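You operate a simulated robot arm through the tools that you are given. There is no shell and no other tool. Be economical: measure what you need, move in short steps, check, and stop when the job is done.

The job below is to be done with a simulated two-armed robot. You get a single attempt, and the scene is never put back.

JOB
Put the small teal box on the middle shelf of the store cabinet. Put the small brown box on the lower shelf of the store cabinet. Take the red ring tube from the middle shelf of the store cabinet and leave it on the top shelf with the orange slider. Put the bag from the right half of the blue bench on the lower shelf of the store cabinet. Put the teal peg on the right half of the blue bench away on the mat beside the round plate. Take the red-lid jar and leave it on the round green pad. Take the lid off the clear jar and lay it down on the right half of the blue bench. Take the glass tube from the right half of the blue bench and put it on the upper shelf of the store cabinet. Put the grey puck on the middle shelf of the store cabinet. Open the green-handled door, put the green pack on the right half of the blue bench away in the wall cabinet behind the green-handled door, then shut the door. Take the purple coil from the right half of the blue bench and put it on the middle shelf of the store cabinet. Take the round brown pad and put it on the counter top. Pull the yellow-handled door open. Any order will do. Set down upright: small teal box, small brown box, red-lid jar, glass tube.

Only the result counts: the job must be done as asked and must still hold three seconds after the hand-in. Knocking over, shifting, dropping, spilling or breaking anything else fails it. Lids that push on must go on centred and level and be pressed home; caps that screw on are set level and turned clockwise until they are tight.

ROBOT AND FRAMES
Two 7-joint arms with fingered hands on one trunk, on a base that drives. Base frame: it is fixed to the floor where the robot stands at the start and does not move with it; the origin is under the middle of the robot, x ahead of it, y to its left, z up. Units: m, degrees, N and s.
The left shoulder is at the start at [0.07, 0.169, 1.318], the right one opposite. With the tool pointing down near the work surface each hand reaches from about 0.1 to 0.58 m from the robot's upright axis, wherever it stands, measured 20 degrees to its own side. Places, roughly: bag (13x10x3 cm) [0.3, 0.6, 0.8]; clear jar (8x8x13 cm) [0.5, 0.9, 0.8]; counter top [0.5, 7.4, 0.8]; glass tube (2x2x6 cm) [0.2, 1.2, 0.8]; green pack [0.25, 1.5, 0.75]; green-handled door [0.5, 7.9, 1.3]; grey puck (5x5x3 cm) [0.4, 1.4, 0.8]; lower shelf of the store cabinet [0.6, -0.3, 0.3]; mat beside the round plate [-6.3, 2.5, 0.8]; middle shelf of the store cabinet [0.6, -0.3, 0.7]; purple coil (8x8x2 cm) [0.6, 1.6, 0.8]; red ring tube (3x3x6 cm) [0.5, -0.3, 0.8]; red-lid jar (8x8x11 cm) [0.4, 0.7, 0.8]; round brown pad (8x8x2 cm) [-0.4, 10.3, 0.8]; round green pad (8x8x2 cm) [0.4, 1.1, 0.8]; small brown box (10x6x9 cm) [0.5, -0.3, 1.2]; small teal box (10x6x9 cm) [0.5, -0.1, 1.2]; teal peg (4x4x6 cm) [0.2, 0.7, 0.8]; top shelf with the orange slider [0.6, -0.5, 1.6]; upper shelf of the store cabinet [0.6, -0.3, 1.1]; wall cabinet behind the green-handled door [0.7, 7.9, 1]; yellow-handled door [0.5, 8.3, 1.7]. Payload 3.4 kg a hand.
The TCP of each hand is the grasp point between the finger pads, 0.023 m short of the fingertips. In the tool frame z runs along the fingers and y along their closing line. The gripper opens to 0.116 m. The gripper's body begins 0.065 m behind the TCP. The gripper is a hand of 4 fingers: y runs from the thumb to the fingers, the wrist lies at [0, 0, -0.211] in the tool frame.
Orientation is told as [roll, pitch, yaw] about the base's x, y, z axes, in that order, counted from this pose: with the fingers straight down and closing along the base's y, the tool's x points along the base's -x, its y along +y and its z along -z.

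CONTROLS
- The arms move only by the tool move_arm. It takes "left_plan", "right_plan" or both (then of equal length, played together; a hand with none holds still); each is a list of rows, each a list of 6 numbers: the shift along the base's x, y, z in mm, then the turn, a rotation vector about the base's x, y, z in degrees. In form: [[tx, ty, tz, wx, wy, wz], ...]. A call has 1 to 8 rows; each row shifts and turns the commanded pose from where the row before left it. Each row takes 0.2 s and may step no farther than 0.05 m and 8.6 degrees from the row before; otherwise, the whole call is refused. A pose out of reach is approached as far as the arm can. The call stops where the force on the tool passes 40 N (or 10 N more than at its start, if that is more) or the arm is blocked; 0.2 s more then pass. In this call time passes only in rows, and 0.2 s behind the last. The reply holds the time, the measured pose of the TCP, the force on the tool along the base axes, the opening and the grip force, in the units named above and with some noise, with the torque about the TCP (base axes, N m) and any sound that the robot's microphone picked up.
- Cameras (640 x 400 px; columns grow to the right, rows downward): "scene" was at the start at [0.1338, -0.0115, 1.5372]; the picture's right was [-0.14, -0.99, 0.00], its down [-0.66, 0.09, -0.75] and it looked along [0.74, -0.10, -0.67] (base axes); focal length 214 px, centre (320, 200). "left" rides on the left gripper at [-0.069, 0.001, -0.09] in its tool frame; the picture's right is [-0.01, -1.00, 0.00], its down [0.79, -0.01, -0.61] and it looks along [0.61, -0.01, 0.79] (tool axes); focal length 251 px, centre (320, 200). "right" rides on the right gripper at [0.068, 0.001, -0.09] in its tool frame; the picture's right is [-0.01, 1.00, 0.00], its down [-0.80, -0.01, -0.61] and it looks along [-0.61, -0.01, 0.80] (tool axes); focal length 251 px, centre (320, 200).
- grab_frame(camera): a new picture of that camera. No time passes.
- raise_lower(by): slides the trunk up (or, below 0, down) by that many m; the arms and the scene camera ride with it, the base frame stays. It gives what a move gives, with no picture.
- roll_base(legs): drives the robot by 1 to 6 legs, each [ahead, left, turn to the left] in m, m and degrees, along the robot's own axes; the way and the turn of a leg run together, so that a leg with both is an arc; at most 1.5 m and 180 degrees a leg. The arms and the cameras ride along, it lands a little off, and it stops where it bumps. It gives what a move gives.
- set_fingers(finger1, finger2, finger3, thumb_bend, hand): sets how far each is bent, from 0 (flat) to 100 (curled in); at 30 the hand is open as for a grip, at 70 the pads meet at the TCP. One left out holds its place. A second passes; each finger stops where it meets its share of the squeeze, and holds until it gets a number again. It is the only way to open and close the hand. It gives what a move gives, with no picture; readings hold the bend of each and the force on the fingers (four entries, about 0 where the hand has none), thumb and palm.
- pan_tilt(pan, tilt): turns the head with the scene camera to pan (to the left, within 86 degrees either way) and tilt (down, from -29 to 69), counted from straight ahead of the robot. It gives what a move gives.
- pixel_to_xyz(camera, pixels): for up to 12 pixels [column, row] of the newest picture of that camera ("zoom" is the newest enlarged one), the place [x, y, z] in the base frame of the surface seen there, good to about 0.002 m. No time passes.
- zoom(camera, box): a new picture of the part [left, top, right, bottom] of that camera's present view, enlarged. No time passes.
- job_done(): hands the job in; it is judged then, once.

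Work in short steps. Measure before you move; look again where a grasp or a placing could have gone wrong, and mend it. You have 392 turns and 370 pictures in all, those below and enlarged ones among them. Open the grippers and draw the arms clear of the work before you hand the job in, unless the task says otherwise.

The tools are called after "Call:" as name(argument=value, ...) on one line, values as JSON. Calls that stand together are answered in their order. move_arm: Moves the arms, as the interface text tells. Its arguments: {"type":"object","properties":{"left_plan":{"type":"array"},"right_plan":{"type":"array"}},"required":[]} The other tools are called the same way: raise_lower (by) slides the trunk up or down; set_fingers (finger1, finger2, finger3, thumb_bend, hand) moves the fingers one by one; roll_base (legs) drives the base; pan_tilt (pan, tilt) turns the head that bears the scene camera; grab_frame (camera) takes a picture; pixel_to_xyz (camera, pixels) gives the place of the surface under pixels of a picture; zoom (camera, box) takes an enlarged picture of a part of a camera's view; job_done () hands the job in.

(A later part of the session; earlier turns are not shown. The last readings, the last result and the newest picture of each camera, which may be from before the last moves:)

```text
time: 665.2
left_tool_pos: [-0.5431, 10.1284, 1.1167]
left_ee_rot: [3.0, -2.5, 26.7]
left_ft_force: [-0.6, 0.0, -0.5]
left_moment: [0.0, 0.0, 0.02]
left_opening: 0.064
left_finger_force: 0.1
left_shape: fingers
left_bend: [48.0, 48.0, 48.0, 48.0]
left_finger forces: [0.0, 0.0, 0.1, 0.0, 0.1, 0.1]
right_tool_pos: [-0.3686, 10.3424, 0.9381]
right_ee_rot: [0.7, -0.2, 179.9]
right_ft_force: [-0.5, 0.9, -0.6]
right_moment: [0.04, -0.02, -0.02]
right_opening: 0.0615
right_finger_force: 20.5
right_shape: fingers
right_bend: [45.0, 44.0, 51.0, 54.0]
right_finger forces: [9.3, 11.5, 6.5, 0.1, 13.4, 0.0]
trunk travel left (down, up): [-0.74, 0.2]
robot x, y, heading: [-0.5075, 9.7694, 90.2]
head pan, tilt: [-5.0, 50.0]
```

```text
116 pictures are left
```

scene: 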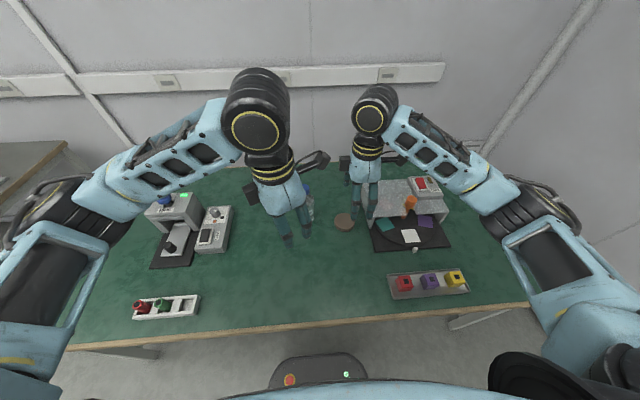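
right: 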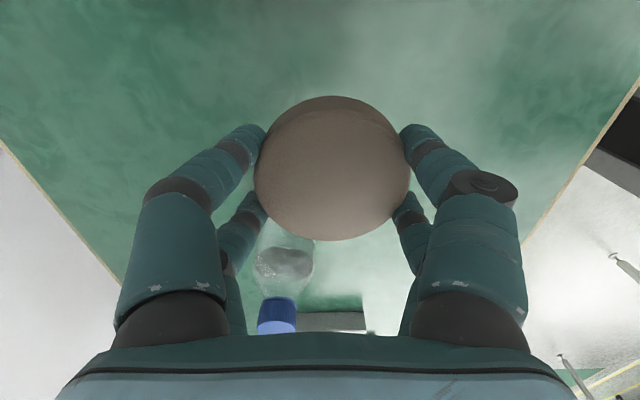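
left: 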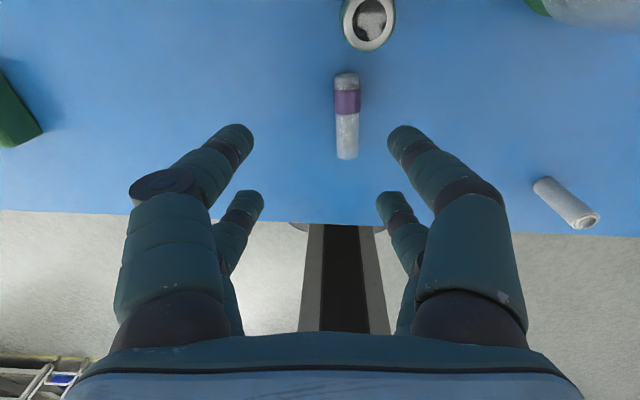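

Pad held. Retract, raise, back away, turn to face the counter and un-yaw the hand (closing along y).

Call:
move_arm(right_plan=[[0, -30, 30, 0, 0, 0], [0, -35, 30, 0, 0, 0], [0, -35, 30, 0, 0, 0]])

Call:
raise_lower(by=0.085)

Call:
roll_base(legs=[[-0.85, 0, 0], [0, 0.4, 0], [0, 0, -90], [0, -1.45, 0]])

Call:
move_arm(right_plan=[[0, 0, 0, 0, 0, -8.3], [0, 0, 0, 0, 0, -8.3], [0, 0, 0, 0, 0, -8.3], [0, 0, 0, 0, 0, -8.3], [0, 0, 0, 0, 0, -8.3], [0, 0, 0, 0, 0, -8.3], [0, 0, 0, 0, 0, -8.3], [0, 0, 0, 0, 0, -8.3]])

Call:
move_arm(right_plan=[[0, 0, 0, 0, 0, -8.3], [0, 0, 0, 0, 0, -8.3], [0, 0, 0, 0, 0, -7]])

Call:
pan_tilt(pan=0, tilt=20)

Call:
grab_frame(camera="scene")

Call:
grab_frame(camera="right")

```text
time: 666.0
left_tool_pos: [-0.542, 10.1288, 1.1164]
left_ee_rot: [3.1, -2.5, 26.7]
left_ft_force: [-1.1, -0.4, 0.5]
left_moment: [0.01, -0.01, 0.01]
left_opening: 0.0642
left_finger_force: 0.1
left_shape: fingers
left_bend: [48.0, 48.0, 48.0, 48.0]
left_finger forces: [0.0, 0.1, 0.0, 0.0, 0.0, 0.0]
right_tool_pos: [-0.3672, 10.2399, 1.0309]
right_ee_rot: [0.7, -0.2, 179.9]
right_ft_force: [0.1, 0.6, -1.1]
right_moment: [0.02, -0.04, 0.02]
right_opening: 0.0614
right_finger_force: 20.6
right_shape: fingers
right_bend: [45.0, 44.0, 51.0, 54.0]
right_finger forces: [9.3, 11.6, 6.5, 0.0, 13.4, 0.0]
trunk travel left (down, up): [-0.74, 0.2]
robot x, y, heading: [-0.5076, 9.7664, 90.5]
head pan, tilt: [-5.0, 50.0]
```

```text
time: 667.2
left_tool_pos: [-0.5417, 10.1292, 1.2004]
left_ee_rot: [3.0, -2.5, 26.8]
left_ft_force: [-0.5, 0.7, -0.4]
left_moment: [0.0, -0.03, -0.03]
left_opening: 0.0642
left_finger_force: 0.1
left_shape: fingers
left_bend: [48.0, 48.0, 48.0, 48.0]
left_finger forces: [0.1, 0.0, 0.0, 0.0, 0.0, 0.0]
right_tool_pos: [-0.3683, 10.2415, 1.1154]
right_ee_rot: [0.7, -0.2, 179.8]
right_ft_force: [-0.6, 0.4, -1.0]
right_moment: [0.01, 0.01, 0.04]
right_opening: 0.0614
right_finger_force: 20.7
right_shape: fingers
right_bend: [45.0, 44.0, 51.0, 54.0]
right_finger forces: [9.3, 11.4, 6.6, 0.1, 13.5, 0.0]
trunk travel left (down, up): [-0.825, 0.115]
robot x, y, heading: [-0.5086, 9.7654, 90.2]
head pan, tilt: [-5.0, 50.0]
```

```text
time: 684.5
left_tool_pos: [-0.5317, 7.497, 1.2007]
left_ee_rot: [3.0, -2.4, -62.8]
left_ft_force: [0.1, 0.1, -0.1]
left_moment: [0.02, -0.02, 0.01]
left_opening: 0.0642
left_finger_force: 0.1
left_shape: fingers
left_bend: [48.0, 48.0, 48.0, 48.0]
left_finger forces: [0.0, 0.0, 0.1, 0.1, 0.0, 0.0]
right_tool_pos: [-0.4175, 7.3214, 1.1154]
right_ee_rot: [0.7, -0.2, 90.3]
right_ft_force: [0.5, 0.6, -0.6]
right_moment: [-0.02, -0.03, -0.03]
right_opening: 0.0611
right_finger_force: 19.7
right_shape: fingers
right_bend: [45.0, 44.0, 51.0, 54.0]
right_finger forces: [9.0, 10.7, 6.5, 0.1, 13.4, 0.0]
trunk travel left (down, up): [-0.825, 0.115]
robot x, y, heading: [-0.8929, 7.4573, 0.6]
head pan, tilt: [-5.0, 50.0]
```

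```text
time: 686.3
left_tool_pos: [-0.5313, 7.4964, 1.2009]
left_ee_rot: [3.0, -2.5, -62.7]
left_ft_force: [0.5, 0.5, 0.3]
left_moment: [0.03, -0.04, 0.02]
left_opening: 0.0639
left_finger_force: 0.0
left_shape: fingers
left_bend: [48.0, 48.0, 48.0, 48.0]
left_finger forces: [0.0, 0.1, 0.0, 0.0, 0.0, 0.0]
right_tool_pos: [-0.4174, 7.322, 1.115]
right_ee_rot: [0.6, -0.2, 23.7]
right_ft_force: [-0.3, 0.5, -1.1]
right_moment: [0.01, 0.03, 0.02]
right_opening: 0.061
right_finger_force: 19.6
right_shape: fingers
right_bend: [45.0, 44.0, 51.0, 54.0]
right_finger forces: [9.0, 10.9, 6.5, 0.0, 13.3, 0.1]
trunk travel left (down, up): [-0.825, 0.115]
robot x, y, heading: [-0.892, 7.4564, 0.5]
head pan, tilt: [-5.0, 50.0]
```

```text
time: 687.1
left_tool_pos: [-0.5303, 7.4955, 1.2019]
left_ee_rot: [3.0, -2.6, -62.9]
left_ft_force: [-0.4, 0.2, 0.4]
left_moment: [0.02, -0.01, -0.01]
left_opening: 0.0642
left_finger_force: 0.0
left_shape: fingers
left_bend: [48.0, 48.0, 48.0, 48.0]
left_finger forces: [0.1, 0.1, 0.0, 0.0, 0.0, 0.1]
right_tool_pos: [-0.4173, 7.3209, 1.1153]
right_ee_rot: [0.7, -0.2, 0.2]
right_ft_force: [0.3, -0.1, -0.4]
right_moment: [-0.04, 0.02, 0.0]
right_opening: 0.0612
right_finger_force: 20.1
right_shape: fingers
right_bend: [45.0, 44.0, 51.0, 54.0]
right_finger forces: [9.1, 10.9, 6.5, 0.0, 13.3, 0.1]
trunk travel left (down, up): [-0.825, 0.115]
robot x, y, heading: [-0.8948, 7.4603, 0.6]
head pan, tilt: [-5.0, 50.0]
```

```text
time: 688.0
left_tool_pos: [-0.5308, 7.4958, 1.2002]
left_ee_rot: [3.0, -2.5, -62.7]
left_ft_force: [0.0, 0.5, 0.1]
left_moment: [-0.04, -0.02, -0.03]
left_opening: 0.0641
left_finger_force: 0.1
left_shape: fingers
left_bend: [48.0, 48.0, 48.0, 48.0]
left_finger forces: [0.0, 0.1, 0.0, 0.0, 0.0, 0.1]
right_tool_pos: [-0.4178, 7.3211, 1.1152]
right_ee_rot: [0.7, -0.2, 0.3]
right_ft_force: [0.2, 0.4, -1.1]
right_moment: [-0.01, 0.02, 0.03]
right_opening: 0.0612
right_finger_force: 19.9
right_shape: fingers
right_bend: [45.0, 44.0, 51.0, 54.0]
right_finger forces: [9.2, 10.9, 6.4, 0.1, 13.3, 0.0]
trunk travel left (down, up): [-0.825, 0.115]
robot x, y, heading: [-0.8917, 7.4543, 0.4]
head pan, tilt: [0.0, 20.0]
```

```text
115 pictures are left
```

scene: 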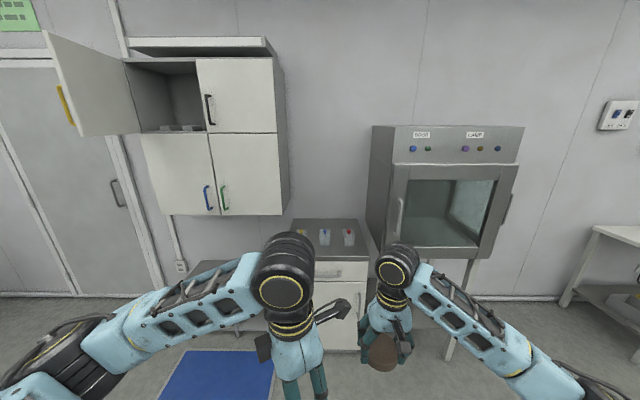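

```text
114 pictures are left
```

right: 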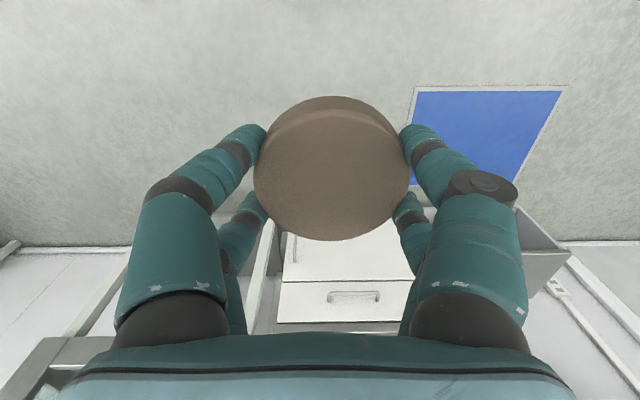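

Green door shut, yellow open. Drive to the counter (forward 0.76, left 0.07) and lower the pad onto the free front strip.

Call:
roll_base(legs=[[0.76, 0.065, -0.5]])

Call:
pan_tilt(pan=-5, tilt=55)

Call:
zoom(camera="scene", box=[240, 150, 440, 280])

```text
time: 692.2
left_tool_pos: [0.2333, 7.5602, 1.2004]
left_ee_rot: [3.0, -2.5, -63.6]
left_ft_force: [0.5, -0.2, 0.2]
left_moment: [0.02, -0.02, 0.03]
left_opening: 0.0639
left_finger_force: 0.0
left_shape: fingers
left_bend: [48.0, 48.0, 48.0, 48.0]
left_finger forces: [0.1, 0.0, 0.1, 0.0, 0.0, 0.0]
right_tool_pos: [0.3457, 7.3845, 1.1149]
right_ee_rot: [0.6, -0.1, -0.4]
right_ft_force: [0.2, 0.4, -1.2]
right_moment: [0.0, -0.01, 0.02]
right_opening: 0.0609
right_finger_force: 19.1
right_shape: fingers
right_bend: [45.0, 44.0, 51.0, 54.0]
right_finger forces: [9.1, 10.9, 6.5, 0.0, 13.3, 0.0]
trunk travel left (down, up): [-0.825, 0.115]
robot x, y, heading: [-0.1291, 7.524, 0.1]
head pan, tilt: [0.0, 20.0]
```

```text
time: 693.2
left_tool_pos: [0.2343, 7.5601, 1.2017]
left_ee_rot: [3.0, -2.5, -63.5]
left_ft_force: [0.0, 0.4, 0.7]
left_moment: [-0.01, 0.03, 0.02]
left_opening: 0.0642
left_finger_force: 0.1
left_shape: fingers
left_bend: [48.0, 48.0, 48.0, 48.0]
left_finger forces: [0.0, 0.0, 0.1, 0.1, 0.0, 0.1]
right_tool_pos: [0.3464, 7.3848, 1.114]
right_ee_rot: [0.7, -0.3, -0.3]
right_ft_force: [0.6, -0.1, 0.2]
right_moment: [0.01, 0.0, 0.0]
right_opening: 0.0614
right_finger_force: 20.3
right_shape: fingers
right_bend: [45.0, 44.0, 51.0, 54.0]
right_finger forces: [9.2, 10.8, 6.4, 0.1, 13.5, 0.0]
trunk travel left (down, up): [-0.825, 0.115]
robot x, y, heading: [-0.1283, 7.524, -0.1]
head pan, tilt: [-5.0, 55.0]
```

```text
3.08 times, centred on (340, 215) of scene
```

zoom: 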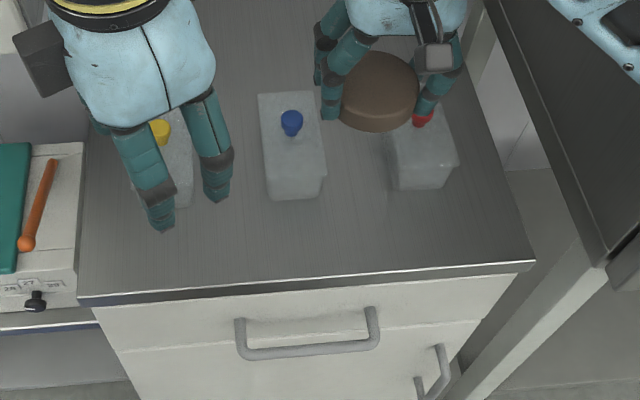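

Lower to TCP z≈0.88 at x≈0.334 and release.

Call:
move_arm(right_plan=[[-12, 0, -30, 0, 0, 0], [0, 0, -45, 0, 0, 0], [0, 0, -45, 0, 0, 0], [0, 0, -45, 0, 0, 0], [0, 0, -45, 0, 0, 0], [0, 0, -18, 0, 0, 0], [0, 0, -5, 0, 0, 0]])

Call:
move_arm(right_plan=[[0, 0, -2, 0, 0, 0]])

Call:
zoom(camera="scene", box=[240, 150, 440, 280])

```text
time: 694.8
left_tool_pos: [0.2337, 7.5593, 1.2017]
left_ee_rot: [3.0, -2.5, -63.5]
left_ft_force: [-0.1, -0.4, -0.7]
left_moment: [-0.01, 0.0, -0.03]
left_opening: 0.0642
left_finger_force: 0.0
left_shape: fingers
left_bend: [48.0, 48.0, 48.0, 48.0]
left_finger forces: [0.0, 0.0, 0.0, 0.0, 0.0, 0.1]
right_tool_pos: [0.3329, 7.3853, 0.8811]
right_ee_rot: [0.7, -0.3, -0.3]
right_ft_force: [-0.2, 0.6, -1.6]
right_moment: [0.02, 0.01, 0.02]
right_opening: 0.061
right_finger_force: 19.7
right_shape: fingers
right_bend: [45.0, 44.0, 51.0, 55.0]
right_finger forces: [9.2, 11.3, 6.6, 0.1, 13.7, 0.0]
trunk travel left (down, up): [-0.825, 0.115]
robot x, y, heading: [-0.127, 7.5254, 0.3]
head pan, tilt: [-5.0, 55.0]
```

```text
time: 695.2
left_tool_pos: [0.2341, 7.5595, 1.2008]
left_ee_rot: [3.0, -2.5, -63.5]
left_ft_force: [0.2, -0.9, -0.9]
left_moment: [-0.01, -0.02, -0.02]
left_opening: 0.0642
left_finger_force: 0.0
left_shape: fingers
left_bend: [48.0, 48.0, 48.0, 48.0]
left_finger forces: [0.0, 0.0, 0.0, 0.0, 0.0, 0.0]
right_tool_pos: [0.3341, 7.3852, 0.8791]
right_ee_rot: [0.7, -0.2, -0.3]
right_ft_force: [0.2, 0.0, -0.3]
right_moment: [-0.03, -0.02, 0.03]
right_opening: 0.061
right_finger_force: 20.7
right_shape: fingers
right_bend: [45.0, 44.0, 51.0, 55.0]
right_finger forces: [9.3, 11.3, 7.1, 0.0, 13.6, 0.0]
trunk travel left (down, up): [-0.825, 0.115]
robot x, y, heading: [-0.1266, 7.5218, -0.1]
head pan, tilt: [-5.0, 55.0]
```

```text
3.08 times, centred on (340, 215) of scene
```

zoom: 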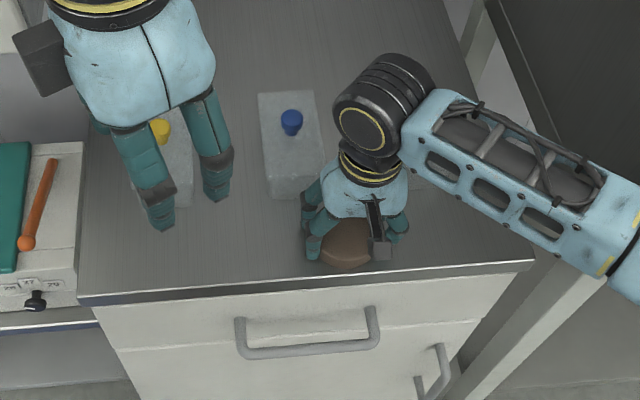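

Shift 8 mm deeper, lower 2 mm to contact and release.

Call:
move_arm(right_plan=[[8, 0, 0, 0, 0, 0], [0, 0, -2, 0, 0, 0]])

Call:
set_fingers(hand="right", finger1=36, finger2=36, finger3=38, thumb_bend=38)

Call:
move_arm(right_plan=[[0, 0, 30, 0, 0, 0], [0, 0, 45, 0, 0, 0], [0, 0, 45, 0, 0, 0], [0, 0, 45, 0, 0, 0]])

Call:
roll_base(legs=[[-0.7, 0, 0]])

Call:
pan_tilt(pan=5, tilt=25)

Call:
grab_frame(camera="scene")

```text
time: 695.8
left_tool_pos: [0.2342, 7.5597, 1.2019]
left_ee_rot: [3.0, -2.5, -63.5]
left_ft_force: [0.0, -0.1, 0.4]
left_moment: [0.03, 0.0, -0.04]
left_opening: 0.0641
left_finger_force: 0.0
left_shape: fingers
left_bend: [48.0, 48.0, 48.0, 48.0]
left_finger forces: [0.0, 0.1, 0.0, 0.0, 0.0, 0.0]
right_tool_pos: [0.3422, 7.3859, 0.8791]
right_ee_rot: [0.7, -0.4, -0.4]
right_ft_force: [1.8, -1.2, 10.2]
right_moment: [-0.4, -0.13, 0.05]
right_opening: 0.061
right_finger_force: 25.9
right_shape: fingers
right_bend: [45.0, 44.0, 52.0, 55.0]
right_finger forces: [9.2, 11.4, 15.0, 0.1, 16.3, 0.0]
trunk travel left (down, up): [-0.825, 0.115]
robot x, y, heading: [-0.126, 7.5231, -0.3]
head pan, tilt: [-5.0, 55.0]
```

```text
time: 696.8
left_tool_pos: [0.2327, 7.5596, 1.2009]
left_ee_rot: [3.0, -2.5, -63.4]
left_ft_force: [-0.2, -0.2, 0.7]
left_moment: [0.03, 0.0, 0.0]
left_opening: 0.0642
left_finger_force: 0.1
left_shape: fingers
left_bend: [48.0, 48.0, 48.0, 48.0]
left_finger forces: [0.0, 0.0, 0.0, 0.0, 0.1, 0.0]
right_tool_pos: [0.3435, 7.3844, 0.8777]
right_ee_rot: [0.7, -0.2, -0.4]
right_ft_force: [-0.2, -0.4, -0.2]
right_moment: [-0.02, 0.01, 0.02]
right_opening: 0.0961
right_finger_force: 0.0
right_shape: fingers
right_bend: [36.0, 36.0, 38.0, 38.0]
right_finger forces: [0.1, 0.0, 0.1, 0.0, 0.1, 0.1]
trunk travel left (down, up): [-0.825, 0.115]
robot x, y, heading: [-0.1315, 7.5287, -0.0]
head pan, tilt: [-5.0, 55.0]
```

```text
time: 697.8
left_tool_pos: [0.2342, 7.5611, 1.2008]
left_ee_rot: [3.0, -2.5, -63.5]
left_ft_force: [0.1, 0.5, 0.7]
left_moment: [-0.03, -0.01, -0.01]
left_opening: 0.0642
left_finger_force: 0.1
left_shape: fingers
left_bend: [48.0, 48.0, 48.0, 48.0]
left_finger forces: [0.0, 0.1, 0.0, 0.0, 0.0, 0.0]
right_tool_pos: [0.343, 7.3857, 1.0428]
right_ee_rot: [0.6, -0.2, -0.4]
right_ft_force: [-0.8, 0.0, -0.6]
right_moment: [-0.01, 0.01, 0.0]
right_opening: 0.0963
right_finger_force: 0.1
right_shape: fingers
right_bend: [36.0, 36.0, 38.0, 38.0]
right_finger forces: [0.0, 0.0, 0.1, 0.0, 0.0, 0.1]
trunk travel left (down, up): [-0.825, 0.115]
robot x, y, heading: [-0.1289, 7.5235, -0.3]
head pan, tilt: [-5.0, 55.0]
```

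```text
time: 701.7
left_tool_pos: [-0.476, 7.5606, 1.2006]
left_ee_rot: [2.9, -2.5, -63.3]
left_ft_force: [0.1, -0.5, 0.7]
left_moment: [0.0, 0.0, 0.02]
left_opening: 0.0639
left_finger_force: 0.1
left_shape: fingers
left_bend: [48.0, 48.0, 48.0, 48.0]
left_finger forces: [0.0, 0.1, 0.0, 0.0, 0.0, 0.1]
right_tool_pos: [-0.3666, 7.3858, 1.043]
right_ee_rot: [0.7, -0.1, -0.2]
right_ft_force: [-0.4, 0.2, -0.2]
right_moment: [0.0, 0.0, -0.02]
right_opening: 0.0963
right_finger_force: 0.0
right_shape: fingers
right_bend: [36.0, 36.0, 38.0, 38.0]
right_finger forces: [0.1, 0.1, 0.0, 0.1, 0.0, 0.0]
trunk travel left (down, up): [-0.825, 0.115]
robot x, y, heading: [-0.8359, 7.5216, 0.2]
head pan, tilt: [-5.0, 55.0]
```

```text
time: 702.6
left_tool_pos: [-0.4767, 7.5604, 1.201]
left_ee_rot: [3.1, -2.4, -63.3]
left_ft_force: [1.4, -0.1, 0.0]
left_moment: [0.01, -0.01, 0.0]
left_opening: 0.0639
left_finger_force: 0.0
left_shape: fingers
left_bend: [48.0, 48.0, 48.0, 48.0]
left_finger forces: [0.1, 0.1, 0.0, 0.0, 0.0, 0.0]
right_tool_pos: [-0.3677, 7.3864, 1.0427]
right_ee_rot: [0.6, -0.1, -0.2]
right_ft_force: [0.6, 0.1, 0.4]
right_moment: [-0.01, 0.01, 0.01]
right_opening: 0.0962
right_finger_force: 0.1
right_shape: fingers
right_bend: [36.0, 36.0, 38.0, 38.0]
right_finger forces: [0.0, 0.0, 0.0, 0.0, 0.1, 0.0]
trunk travel left (down, up): [-0.825, 0.115]
robot x, y, heading: [-0.8345, 7.5243, -0.1]
head pan, tilt: [5.0, 25.0]
```

```text
111 pictures are left
```

scene: 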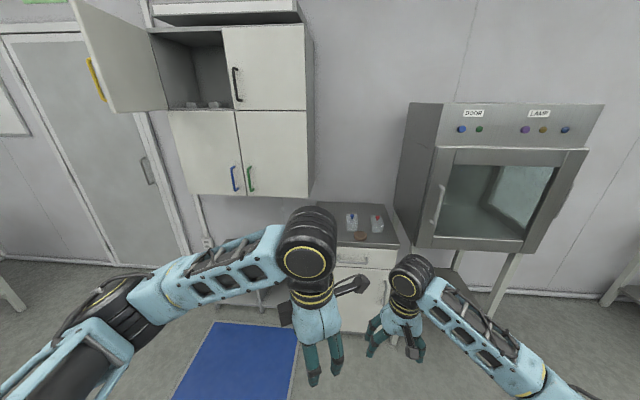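

Brown pad is on the counter. Last: the teal peg. Drive back to the bench (6.7 m right), then approach it.

Call:
roll_base(legs=[[-0.2, -1.5, 0], [0, -1.5, 0], [0, -1.5, 0], [0, -1.5, 0], [0, -0.7, 0]])

Call:
pan_tilt(pan=0, tilt=35)

Call:
grab_frame(camera="scene")

```text
refused: leg 1 is longer than a leg can be; nothing moved
```

```text
time: 703.4
left_tool_pos: [-0.4769, 7.5605, 1.2007]
left_ee_rot: [3.0, -2.4, -63.3]
left_ft_force: [0.6, 0.4, 0.3]
left_moment: [0.02, -0.03, -0.01]
left_opening: 0.0639
left_finger_force: 0.1
left_shape: fingers
left_bend: [48.0, 48.0, 48.0, 48.0]
left_finger forces: [0.0, 0.1, 0.1, 0.1, 0.0, 0.1]
right_tool_pos: [-0.3672, 7.3876, 1.0423]
right_ee_rot: [0.6, -0.3, -0.2]
right_ft_force: [-0.7, -0.3, 0.1]
right_moment: [-0.01, -0.02, -0.02]
right_opening: 0.0965
right_finger_force: 0.0
right_shape: fingers
right_bend: [36.0, 36.0, 38.0, 38.0]
right_finger forces: [0.1, 0.0, 0.1, 0.0, 0.1, 0.0]
trunk travel left (down, up): [-0.825, 0.115]
robot x, y, heading: [-0.8367, 7.5246, -0.0]
head pan, tilt: [0.0, 35.0]
```

```text
110 pictures are left
```

scene: 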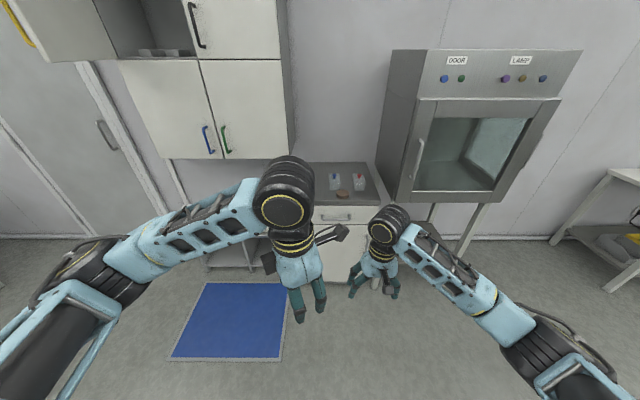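

Call:
roll_base(legs=[[-0.2, -1.4, 0], [0, -1.5, 0], [0, -1.5, 0], [0, -1.5, 0], [0, -0.8, 0]])

Call:
grab_frame(camera="scene")

```text
time: 735.5
left_tool_pos: [-0.6881, 0.8383, 1.2002]
left_ee_rot: [2.9, -2.5, -63.0]
left_ft_force: [-1.1, -0.5, 0.0]
left_moment: [-0.03, -0.03, 0.04]
left_opening: 0.0642
left_finger_force: 0.0
left_shape: fingers
left_bend: [48.0, 48.0, 48.0, 48.0]
left_finger forces: [0.1, 0.0, 0.0, 0.0, 0.1, 0.0]
right_tool_pos: [-0.5777, 0.6639, 1.044]
right_ee_rot: [0.6, -0.2, 0.1]
right_ft_force: [0.3, 0.9, -0.6]
right_moment: [-0.02, 0.01, -0.03]
right_opening: 0.0965
right_finger_force: 0.1
right_shape: fingers
right_bend: [36.0, 36.0, 38.0, 38.0]
right_finger forces: [0.0, 0.0, 0.0, 0.0, 0.0, 0.0]
trunk travel left (down, up): [-0.825, 0.115]
robot x, y, heading: [-1.049, 0.7971, 0.8]
head pan, tilt: [0.0, 35.0]
```

```text
109 pictures are left
```

scene: 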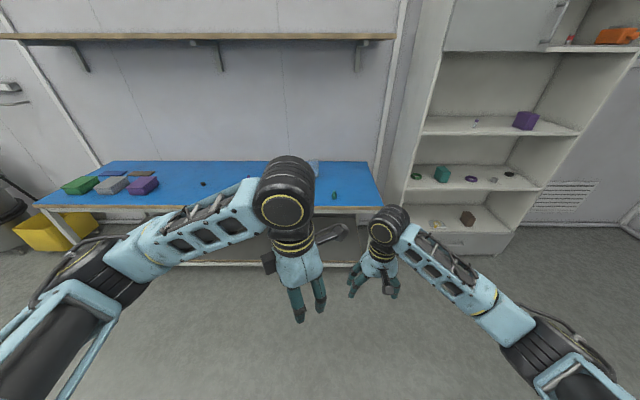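

Cabinet contents look right. Drive forward 0.82 to the bench and look at the peg.

Call:
roll_base(legs=[[0.82, 0.035, -0.8]])

Call:
grab_frame(camera="right")

```text
time: 739.9
left_tool_pos: [0.1399, 0.8627, 1.2015]
left_ee_rot: [2.9, -2.5, -64.0]
left_ft_force: [-0.7, -0.1, -0.5]
left_moment: [0.02, 0.01, -0.04]
left_opening: 0.0642
left_finger_force: 0.1
left_shape: fingers
left_bend: [48.0, 48.0, 48.0, 48.0]
left_finger forces: [0.0, 0.0, 0.0, 0.0, 0.0, 0.1]
right_tool_pos: [0.2467, 0.6885, 1.0437]
right_ee_rot: [0.7, -0.2, -1.0]
right_ft_force: [-0.3, -0.3, -0.8]
right_moment: [0.01, 0.01, -0.02]
right_opening: 0.0961
right_finger_force: 0.1
right_shape: fingers
right_bend: [36.0, 36.0, 38.0, 38.0]
right_finger forces: [0.0, 0.1, 0.1, 0.0, 0.0, 0.0]
trunk travel left (down, up): [-0.825, 0.115]
robot x, y, heading: [-0.2245, 0.8335, -0.8]
head pan, tilt: [0.0, 35.0]
```

```text
108 pictures are left
```

right: 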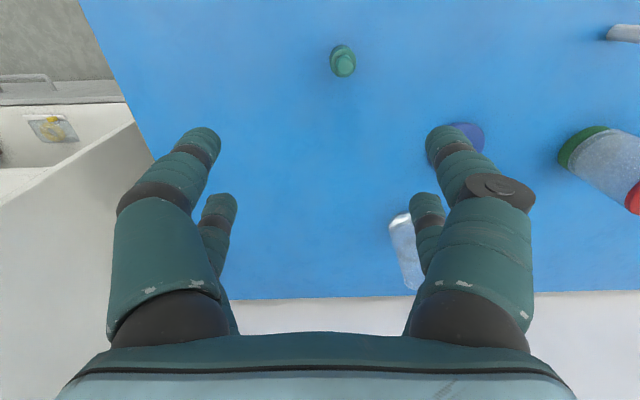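

Call:
pixel_to_xyz(camera="right", pixels=[[343, 63], [332, 58], [353, 58], [342, 47], [343, 72]])

Call:
zoom(camera="right", box=[300, 20, 390, 100])

```text
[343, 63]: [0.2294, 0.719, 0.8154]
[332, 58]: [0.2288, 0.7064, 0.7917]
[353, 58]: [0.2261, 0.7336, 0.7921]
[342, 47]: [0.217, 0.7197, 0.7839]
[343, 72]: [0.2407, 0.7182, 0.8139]
```

```text
5.00 times, centred on (345, 60) of right
```

zoom: 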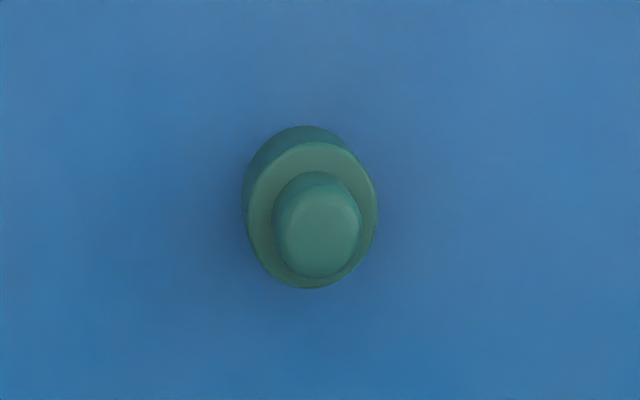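

Peg axis ≈(0.230,0.720). Align the near pair on it (TCP x≈0.256), descend and grip.

Call:
set_fingers(hand="right", finger1=44, finger2=44, finger3=44, thumb_bend=44)

Call:
move_arm(right_plan=[[9, 16, -20, 0, 0, 1], [0, 16, -30, 0, 0, 0], [0, 0, -45, 0, 0, 0], [0, 0, -45, 0, 0, 0], [0, 0, -45, 0, 0, 0], [0, 0, -35, 0, 0, 0]])

Call:
grab_frame(camera="right")

```text
time: 740.9
left_tool_pos: [0.1395, 0.8647, 1.2013]
left_ee_rot: [2.9, -2.5, -64.1]
left_ft_force: [-0.4, -0.3, -0.2]
left_moment: [-0.05, -0.01, -0.01]
left_opening: 0.0642
left_finger_force: 0.0
left_shape: fingers
left_bend: [48.0, 48.0, 48.0, 48.0]
left_finger forces: [0.1, 0.2, 0.0, 0.0, 0.0, 0.1]
right_tool_pos: [0.2474, 0.6868, 1.0423]
right_ee_rot: [0.7, -0.3, -1.0]
right_ft_force: [0.1, -0.4, -0.5]
right_moment: [0.01, -0.02, 0.01]
right_opening: 0.077
right_finger_force: 0.1
right_shape: fingers
right_bend: [44.0, 44.0, 44.0, 44.0]
right_finger forces: [0.1, 0.1, 0.0, 0.1, 0.1, 0.0]
trunk travel left (down, up): [-0.825, 0.115]
robot x, y, heading: [-0.2228, 0.8297, -0.5]
head pan, tilt: [0.0, 35.0]
```

```text
time: 742.3
left_tool_pos: [0.1405, 0.8642, 1.2017]
left_ee_rot: [3.0, -2.5, -64.1]
left_ft_force: [-1.4, 0.7, 0.6]
left_moment: [-0.01, -0.03, -0.01]
left_opening: 0.0642
left_finger_force: 0.0
left_shape: fingers
left_bend: [48.0, 48.0, 48.0, 48.0]
left_finger forces: [0.0, 0.0, 0.0, 0.0, 0.1, 0.1]
right_tool_pos: [0.2551, 0.7221, 0.8215]
right_ee_rot: [0.7, -0.3, -0.1]
right_ft_force: [0.6, -0.3, 0.3]
right_moment: [-0.01, 0.01, 0.0]
right_opening: 0.0767
right_finger_force: 0.1
right_shape: fingers
right_bend: [44.0, 44.0, 44.0, 44.0]
right_finger forces: [0.0, 0.0, 0.1, 0.1, 0.0, 0.1]
trunk travel left (down, up): [-0.825, 0.115]
robot x, y, heading: [-0.223, 0.8318, -0.7]
head pan, tilt: [0.0, 35.0]
```

```text
106 pictures are left
```

right: 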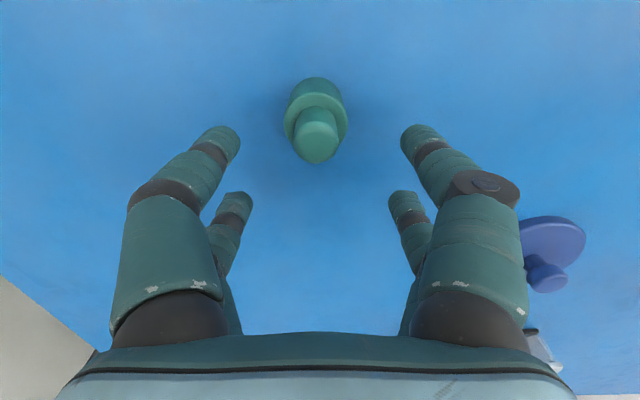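

Perfect alignment. Descend 36 mm, close the near pair, and lift.

Call:
move_arm(right_plan=[[0, -2, -20, 0, 0, 0], [0, 0, -13, 0, 0, 0]])

Call:
set_fingers(hand="right", finger1=75, finger2=58, finger3=58, thumb_bend=75)

Call:
grab_frame(camera="right")

```text
time: 742.9
left_tool_pos: [0.141, 0.8637, 1.2018]
left_ee_rot: [3.1, -2.5, -64.0]
left_ft_force: [0.5, 0.4, 0.2]
left_moment: [-0.04, -0.01, -0.01]
left_opening: 0.0642
left_finger_force: 0.1
left_shape: fingers
left_bend: [48.0, 48.0, 48.0, 48.0]
left_finger forces: [0.0, 0.0, 0.0, 0.0, 0.0, 0.0]
right_tool_pos: [0.2566, 0.7188, 0.7891]
right_ee_rot: [0.8, -0.1, 0.0]
right_ft_force: [0.6, 0.0, 1.0]
right_moment: [-0.02, 0.0, 0.03]
right_opening: 0.0766
right_finger_force: 0.0
right_shape: fingers
right_bend: [44.0, 44.0, 44.0, 44.0]
right_finger forces: [0.0, 0.1, 0.1, 0.0, 0.1, 0.1]
trunk travel left (down, up): [-0.825, 0.115]
robot x, y, heading: [-0.2206, 0.8319, -0.7]
head pan, tilt: [0.0, 35.0]
```

```text
time: 743.9
left_tool_pos: [0.1415, 0.8629, 1.2009]
left_ee_rot: [2.9, -2.5, -64.1]
left_ft_force: [0.0, 0.0, -0.2]
left_moment: [-0.01, 0.02, -0.03]
left_opening: 0.0643
left_finger_force: 0.0
left_shape: fingers
left_bend: [48.0, 48.0, 48.0, 48.0]
left_finger forces: [0.0, 0.0, 0.0, 0.1, 0.1, 0.1]
right_tool_pos: [0.256, 0.7188, 0.7885]
right_ee_rot: [0.7, -0.2, 0.0]
right_ft_force: [0.5, -1.0, 0.8]
right_moment: [0.04, 0.05, 0.02]
right_opening: 0.0266
right_finger_force: 10.2
right_shape: fingers
right_bend: [58.0, 57.0, 57.0, 67.0]
right_finger forces: [9.7, 0.0, 0.0, 0.1, 10.7, 0.1]
trunk travel left (down, up): [-0.825, 0.115]
robot x, y, heading: [-0.2253, 0.8298, -1.1]
head pan, tilt: [0.0, 35.0]
```

```text
105 pictures are left
```

right: 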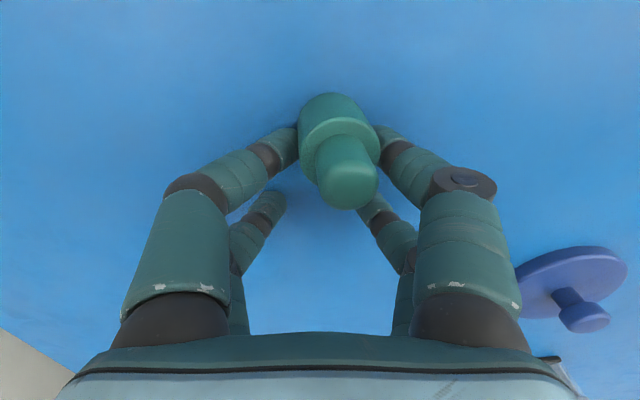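

Peg held (10 N). Lift, back off, turn around and look toward the far side of the room.

Call:
move_arm(right_plan=[[0, 0, 20, 0, 0, 0], [0, 0, 40, 0, 0, 0], [0, 0, 45, 0, 0, 0], [0, 0, 45, 0, 0, 0], [0, 0, 45, 0, 0, 0], [0, 0, 45, 0, 0, 0]])

Call:
roll_base(legs=[[-1.0, 0, 0], [0, 0, 175]])

Call:
pan_tilt(pan=0, tilt=10)

Call:
grab_frame(camera="scene")

Call:
grab_frame(camera="right")

```text
time: 745.3
left_tool_pos: [0.1417, 0.8641, 1.2012]
left_ee_rot: [2.9, -2.5, -64.1]
left_ft_force: [0.1, -0.1, 0.0]
left_moment: [-0.01, -0.01, 0.03]
left_opening: 0.0643
left_finger_force: 0.0
left_shape: fingers
left_bend: [48.0, 48.0, 48.0, 48.0]
left_finger forces: [0.0, 0.0, 0.0, 0.1, 0.0, 0.0]
right_tool_pos: [0.2564, 0.7179, 1.0291]
right_ee_rot: [0.6, -0.3, 0.0]
right_ft_force: [-0.1, 0.1, -1.3]
right_moment: [-0.01, -0.02, 0.0]
right_opening: 0.0268
right_finger_force: 9.7
right_shape: fingers
right_bend: [56.0, 57.0, 57.0, 67.0]
right_finger forces: [10.1, 0.1, 0.0, 0.1, 10.0, 0.0]
trunk travel left (down, up): [-0.825, 0.115]
robot x, y, heading: [-0.2168, 0.8352, -0.7]
head pan, tilt: [0.0, 35.0]
```

```text
time: 757.6
left_tool_pos: [-1.5863, 0.854, 1.2017]
left_ee_rot: [3.0, -2.5, 109.6]
left_ft_force: [-0.6, 0.0, 0.9]
left_moment: [0.02, 0.0, -0.02]
left_opening: 0.0641
left_finger_force: 0.3
left_shape: fingers
left_bend: [48.0, 48.0, 48.0, 48.0]
left_finger forces: [0.0, 0.0, 0.0, 0.0, 0.1, 0.0]
right_tool_pos: [-1.6847, 1.01, 1.0276]
right_ee_rot: [0.7, -0.3, 173.7]
right_ft_force: [-0.3, -0.5, -3.0]
right_moment: [0.04, 0.04, 0.01]
right_opening: 0.0267
right_finger_force: 9.7
right_shape: fingers
right_bend: [56.0, 57.0, 57.0, 68.0]
right_finger forces: [9.9, 0.0, 0.0, 0.0, 10.0, 0.0]
trunk travel left (down, up): [-0.825, 0.115]
robot x, y, heading: [-1.2221, 0.8463, 172.7]
head pan, tilt: [0.0, 35.0]
```

```text
time: 758.5
left_tool_pos: [-1.5867, 0.8521, 1.2007]
left_ee_rot: [3.0, -2.5, 109.7]
left_ft_force: [0.0, 0.5, 0.0]
left_moment: [-0.02, -0.02, 0.0]
left_opening: 0.0643
left_finger_force: 0.0
left_shape: fingers
left_bend: [48.0, 48.0, 48.0, 48.0]
left_finger forces: [0.0, 0.0, 0.1, 0.1, 0.0, 0.1]
right_tool_pos: [-1.6853, 1.0119, 1.0279]
right_ee_rot: [0.7, -0.2, 173.8]
right_ft_force: [-0.3, -0.5, -1.8]
right_moment: [0.03, 0.06, 0.01]
right_opening: 0.0266
right_finger_force: 9.8
right_shape: fingers
right_bend: [56.0, 57.0, 57.0, 68.0]
right_finger forces: [9.9, 0.0, 0.0, 0.0, 9.9, 0.0]
trunk travel left (down, up): [-0.825, 0.115]
robot x, y, heading: [-1.2202, 0.8442, 172.9]
head pan, tilt: [0.0, 10.0]
```

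```text
104 pictures are left
```

scene: 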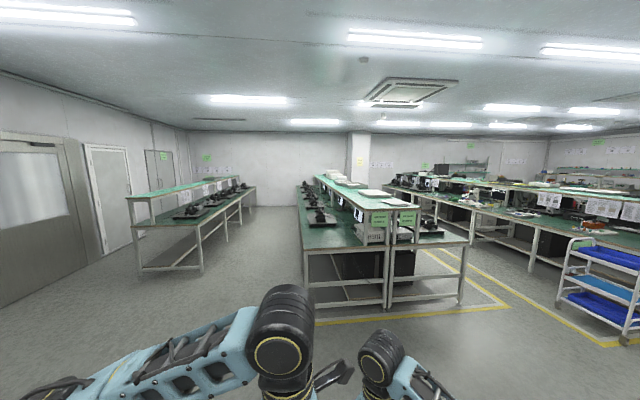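

```text
103 pictures are left
```

right: 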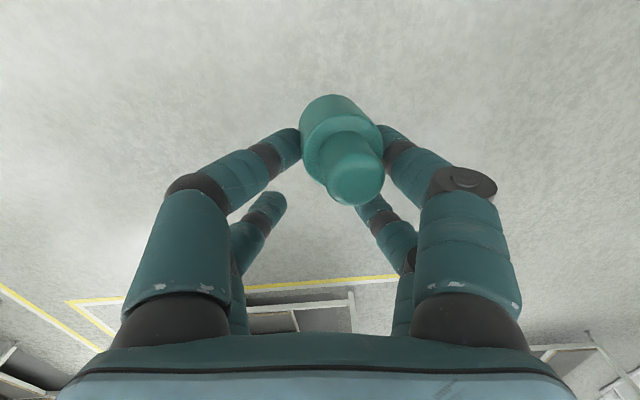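

Measure bench positions around the target (-6.3, 2.5).

Call:
pixel_to_xyz(camera="scene", pixels=[[350, 245], [460, 240], [430, 240], [520, 215], [470, 205], [440, 195], [405, 180], [590, 245], [540, 225], [470, 310], [450, 240], [480, 180]])

Call:
zoom(camera="scene", box=[360, 140, 560, 270])

```text
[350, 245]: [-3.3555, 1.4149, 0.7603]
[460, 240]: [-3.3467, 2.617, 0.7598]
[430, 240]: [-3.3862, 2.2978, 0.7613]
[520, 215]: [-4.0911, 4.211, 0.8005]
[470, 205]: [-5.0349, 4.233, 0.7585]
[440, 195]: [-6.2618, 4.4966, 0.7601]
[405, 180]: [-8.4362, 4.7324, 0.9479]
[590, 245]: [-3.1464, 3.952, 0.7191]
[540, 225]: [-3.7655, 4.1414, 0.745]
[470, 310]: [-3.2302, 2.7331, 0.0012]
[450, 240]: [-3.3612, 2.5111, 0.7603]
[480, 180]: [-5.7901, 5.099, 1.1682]
```

```text
3.08 times, centred on (460, 205) of scene
```

zoom: 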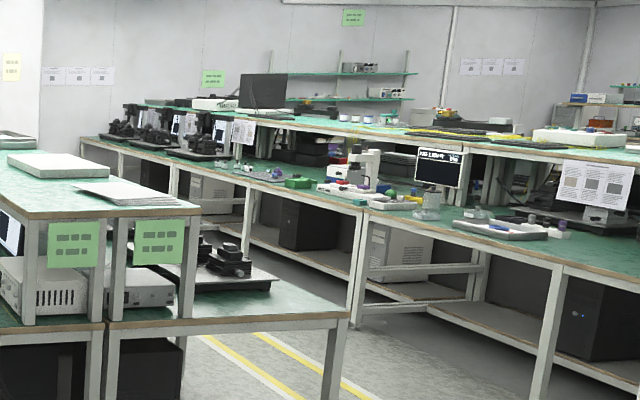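

The target is on the right-hand side of the centre benches (desk edge y≈2.7), reached from the aisle at y≈3.3. Drive there facing -x and look.

Call:
roll_base(legs=[[0, 0, 7.2], [0, -1.25, 0], [0, -1.25, 0], [1.2, 0, 0]])

Call:
pan_tilt(pan=15, tilt=15)

Call:
grab_frame(camera="scene")

```text
time: 776.9
left_tool_pos: [-2.7761, 3.3054, 1.2017]
left_ee_rot: [3.0, -2.6, 116.7]
left_ft_force: [-0.1, 0.4, -0.4]
left_moment: [0.0, -0.01, -0.03]
left_opening: 0.0641
left_finger_force: 0.0
left_shape: fingers
left_bend: [48.0, 48.0, 48.0, 48.0]
left_finger forces: [0.0, 0.0, 0.1, 0.0, 0.0, 0.0]
right_tool_pos: [-2.8952, 3.4498, 1.0285]
right_ee_rot: [0.7, -0.2, -179.2]
right_ft_force: [1.5, -0.5, -3.1]
right_moment: [0.04, 0.08, -0.01]
right_opening: 0.0266
right_finger_force: 9.8
right_shape: fingers
right_bend: [56.0, 57.0, 57.0, 68.0]
right_finger forces: [9.9, 0.0, 0.0, 0.0, 9.8, 0.0]
trunk travel left (down, up): [-0.825, 0.115]
robot x, y, heading: [-2.4132, 3.3451, -179.8]
head pan, tilt: [0.0, 10.0]
```

```text
time: 777.7
left_tool_pos: [-2.7781, 3.3049, 1.2016]
left_ee_rot: [3.0, -2.5, 116.6]
left_ft_force: [-0.4, 0.9, -0.8]
left_moment: [0.02, 0.02, 0.01]
left_opening: 0.0642
left_finger_force: 0.0
left_shape: fingers
left_bend: [48.0, 48.0, 48.0, 48.0]
left_finger forces: [0.1, 0.0, 0.1, 0.0, 0.0, 0.0]
right_tool_pos: [-2.8957, 3.4483, 1.0277]
right_ee_rot: [0.7, -0.1, -179.2]
right_ft_force: [-0.3, 0.8, -2.2]
right_moment: [0.04, 0.03, 0.0]
right_opening: 0.0265
right_finger_force: 10.0
right_shape: fingers
right_bend: [56.0, 57.0, 57.0, 68.0]
right_finger forces: [10.0, 0.0, 0.1, 0.0, 9.8, 0.0]
trunk travel left (down, up): [-0.825, 0.115]
robot x, y, heading: [-2.4161, 3.336, -179.6]
head pan, tilt: [15.0, 15.0]
```

```text
101 pictures are left
```

scene: 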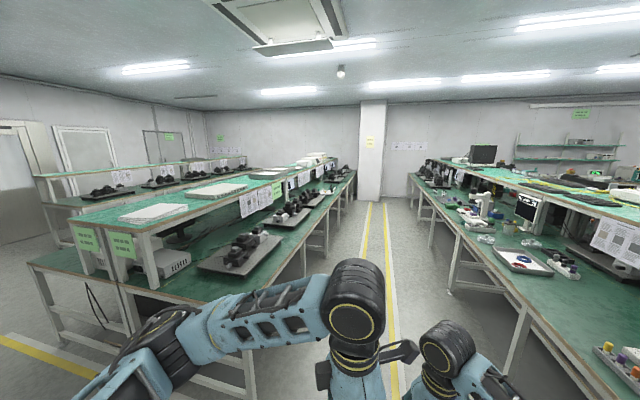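

Aisle is clear. Drive ahead 3.7 m and look left at the desk.

Call:
roll_base(legs=[[1.3, 0, -0.3], [1.2, 0, 0], [1.2, 0, 0]])

Call:
pan_tilt(pan=70, tilt=30)

Call:
grab_frame(camera="scene")

```text
time: 795.5
left_tool_pos: [-6.464, 3.3103, 1.2007]
left_ee_rot: [2.9, -2.5, 116.5]
left_ft_force: [0.8, -0.3, 0.0]
left_moment: [0.01, 0.05, 0.01]
left_opening: 0.064
left_finger_force: 0.1
left_shape: fingers
left_bend: [48.0, 48.0, 48.0, 48.0]
left_finger forces: [0.0, 0.1, 0.0, 0.1, 0.0, 0.0]
right_tool_pos: [-6.581, 3.4542, 1.0282]
right_ee_rot: [0.7, -0.2, -179.5]
right_ft_force: [0.1, -0.6, -1.8]
right_moment: [0.01, 0.04, 0.0]
right_opening: 0.0266
right_finger_force: 9.6
right_shape: fingers
right_bend: [56.0, 57.0, 57.0, 68.0]
right_finger forces: [9.8, 0.0, 0.1, 0.0, 9.7, 0.1]
trunk travel left (down, up): [-0.825, 0.115]
robot x, y, heading: [-6.1045, 3.3476, 179.9]
head pan, tilt: [15.0, 15.0]
```

```text
time: 796.7
left_tool_pos: [-6.465, 3.3099, 1.2011]
left_ee_rot: [3.0, -2.5, 116.4]
left_ft_force: [0.2, -0.4, -0.2]
left_moment: [0.02, -0.05, -0.01]
left_opening: 0.0642
left_finger_force: 0.0
left_shape: fingers
left_bend: [48.0, 48.0, 48.0, 48.0]
left_finger forces: [0.0, 0.1, 0.0, 0.1, 0.1, 0.1]
right_tool_pos: [-6.5819, 3.4527, 1.0286]
right_ee_rot: [0.7, -0.2, -179.4]
right_ft_force: [-0.8, 1.3, -1.5]
right_moment: [0.03, 0.03, 0.02]
right_opening: 0.0265
right_finger_force: 9.6
right_shape: fingers
right_bend: [56.0, 57.0, 57.0, 68.0]
right_finger forces: [9.9, 0.0, 0.1, 0.0, 9.8, 0.0]
trunk travel left (down, up): [-0.825, 0.115]
robot x, y, heading: [-6.1038, 3.343, 179.8]
head pan, tilt: [70.0, 30.0]
```

```text
100 pictures are left
```

scene: 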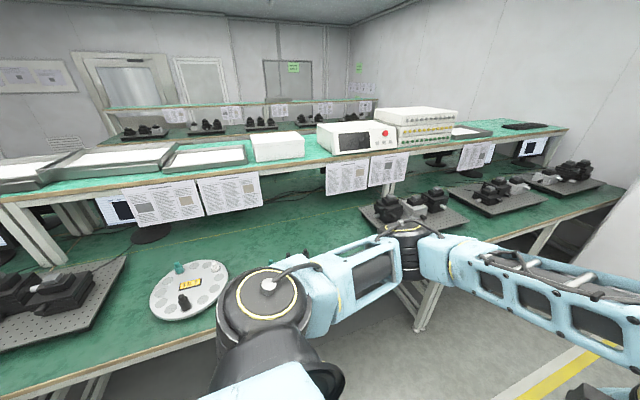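

The round plate is at (190,290). Turn to face the desk (heading -90°) and look for the mat.

Call:
roll_base(legs=[[0, -0.12, 0], [0, 0, 90]])

Call:
pan_tilt(pan=0, tilt=35)

Call:
grab_frame(camera="scene")

```text
time: 801.8
left_tool_pos: [-6.0626, 3.1019, 1.2011]
left_ee_rot: [3.0, -2.6, -152.7]
left_ft_force: [0.1, 0.5, 0.0]
left_moment: [0.02, 0.04, -0.01]
left_opening: 0.0639
left_finger_force: 0.0
left_shape: fingers
left_bend: [48.0, 48.0, 48.0, 48.0]
left_finger forces: [0.1, 0.1, 0.1, 0.1, 0.0, 0.1]
right_tool_pos: [-6.2062, 2.9834, 1.029]
right_ee_rot: [0.7, -0.2, -88.6]
right_ft_force: [0.1, -0.3, -1.5]
right_moment: [-0.03, -0.01, 0.01]
right_opening: 0.0265
right_finger_force: 9.9
right_shape: fingers
right_bend: [56.0, 57.0, 57.0, 68.0]
right_finger forces: [10.0, 0.0, 0.0, 0.0, 9.9, 0.0]
trunk travel left (down, up): [-0.825, 0.115]
robot x, y, heading: [-6.1017, 3.4648, -89.3]
head pan, tilt: [70.0, 30.0]
```

```text
time: 803.2
left_tool_pos: [-6.0617, 3.102, 1.201]
left_ee_rot: [3.1, -2.4, -152.7]
left_ft_force: [-0.3, -0.4, 0.0]
left_moment: [-0.01, 0.02, -0.01]
left_opening: 0.064
left_finger_force: 0.1
left_shape: fingers
left_bend: [48.0, 48.0, 48.0, 48.0]
left_finger forces: [0.0, 0.0, 0.0, 0.0, 0.1, 0.0]
right_tool_pos: [-6.205, 2.9817, 1.0281]
right_ee_rot: [0.6, -0.2, -88.6]
right_ft_force: [-0.7, -0.5, -2.4]
right_moment: [0.0, 0.02, 0.02]
right_opening: 0.0268
right_finger_force: 10.0
right_shape: fingers
right_bend: [56.0, 57.0, 57.0, 68.0]
right_finger forces: [9.9, 0.1, 0.0, 0.1, 9.8, 0.0]
trunk travel left (down, up): [-0.825, 0.115]
robot x, y, heading: [-6.1012, 3.4659, -89.2]
head pan, tilt: [0.0, 35.0]
```

```text
99 pictures are left
```

scene: 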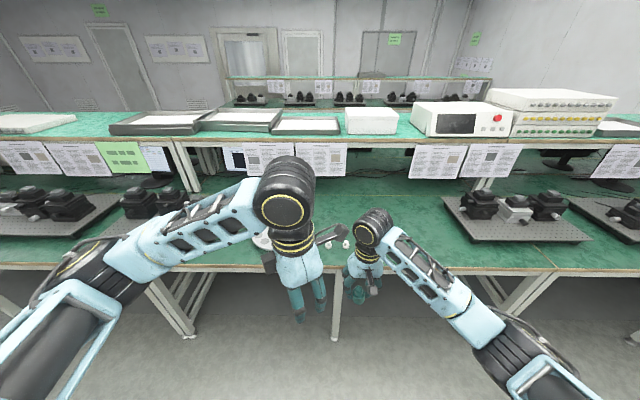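

Look with the right hand camera and zoom between plate and breadboard.

Call:
grab_frame(camera="right")

Call:
zoom(camera="scene", box=[200, 180, 470, 290])

Call:
pixel_to_xyz(camera="scene", pixels=[[262, 240], [345, 245], [350, 225], [400, 220], [440, 225], [450, 205], [420, 265], [330, 268], [230, 220]])

```text
98 pictures are left
```

right: 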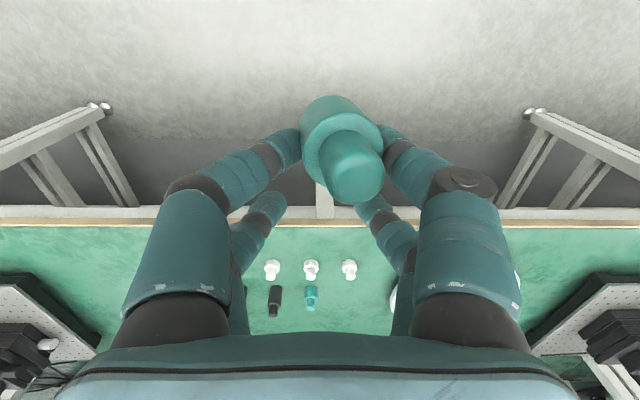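

```text
2.37 times, centred on (335, 235) of scene
```

zoom: 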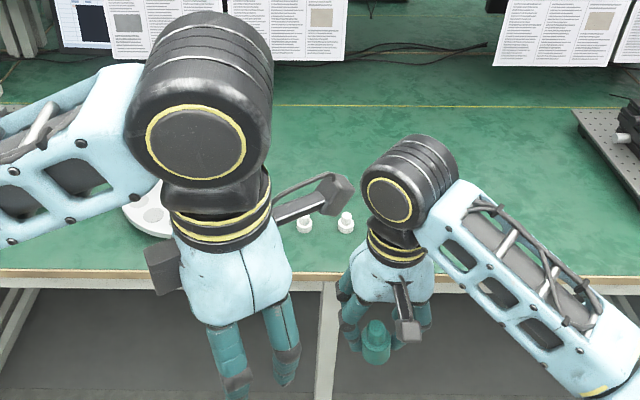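

```text
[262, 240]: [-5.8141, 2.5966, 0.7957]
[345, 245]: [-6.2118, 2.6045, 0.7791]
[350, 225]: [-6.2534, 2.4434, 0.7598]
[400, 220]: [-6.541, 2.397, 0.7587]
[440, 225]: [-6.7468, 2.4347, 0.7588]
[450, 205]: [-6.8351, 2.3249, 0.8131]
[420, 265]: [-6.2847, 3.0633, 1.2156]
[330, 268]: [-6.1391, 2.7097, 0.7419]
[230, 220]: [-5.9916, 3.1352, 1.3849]
```

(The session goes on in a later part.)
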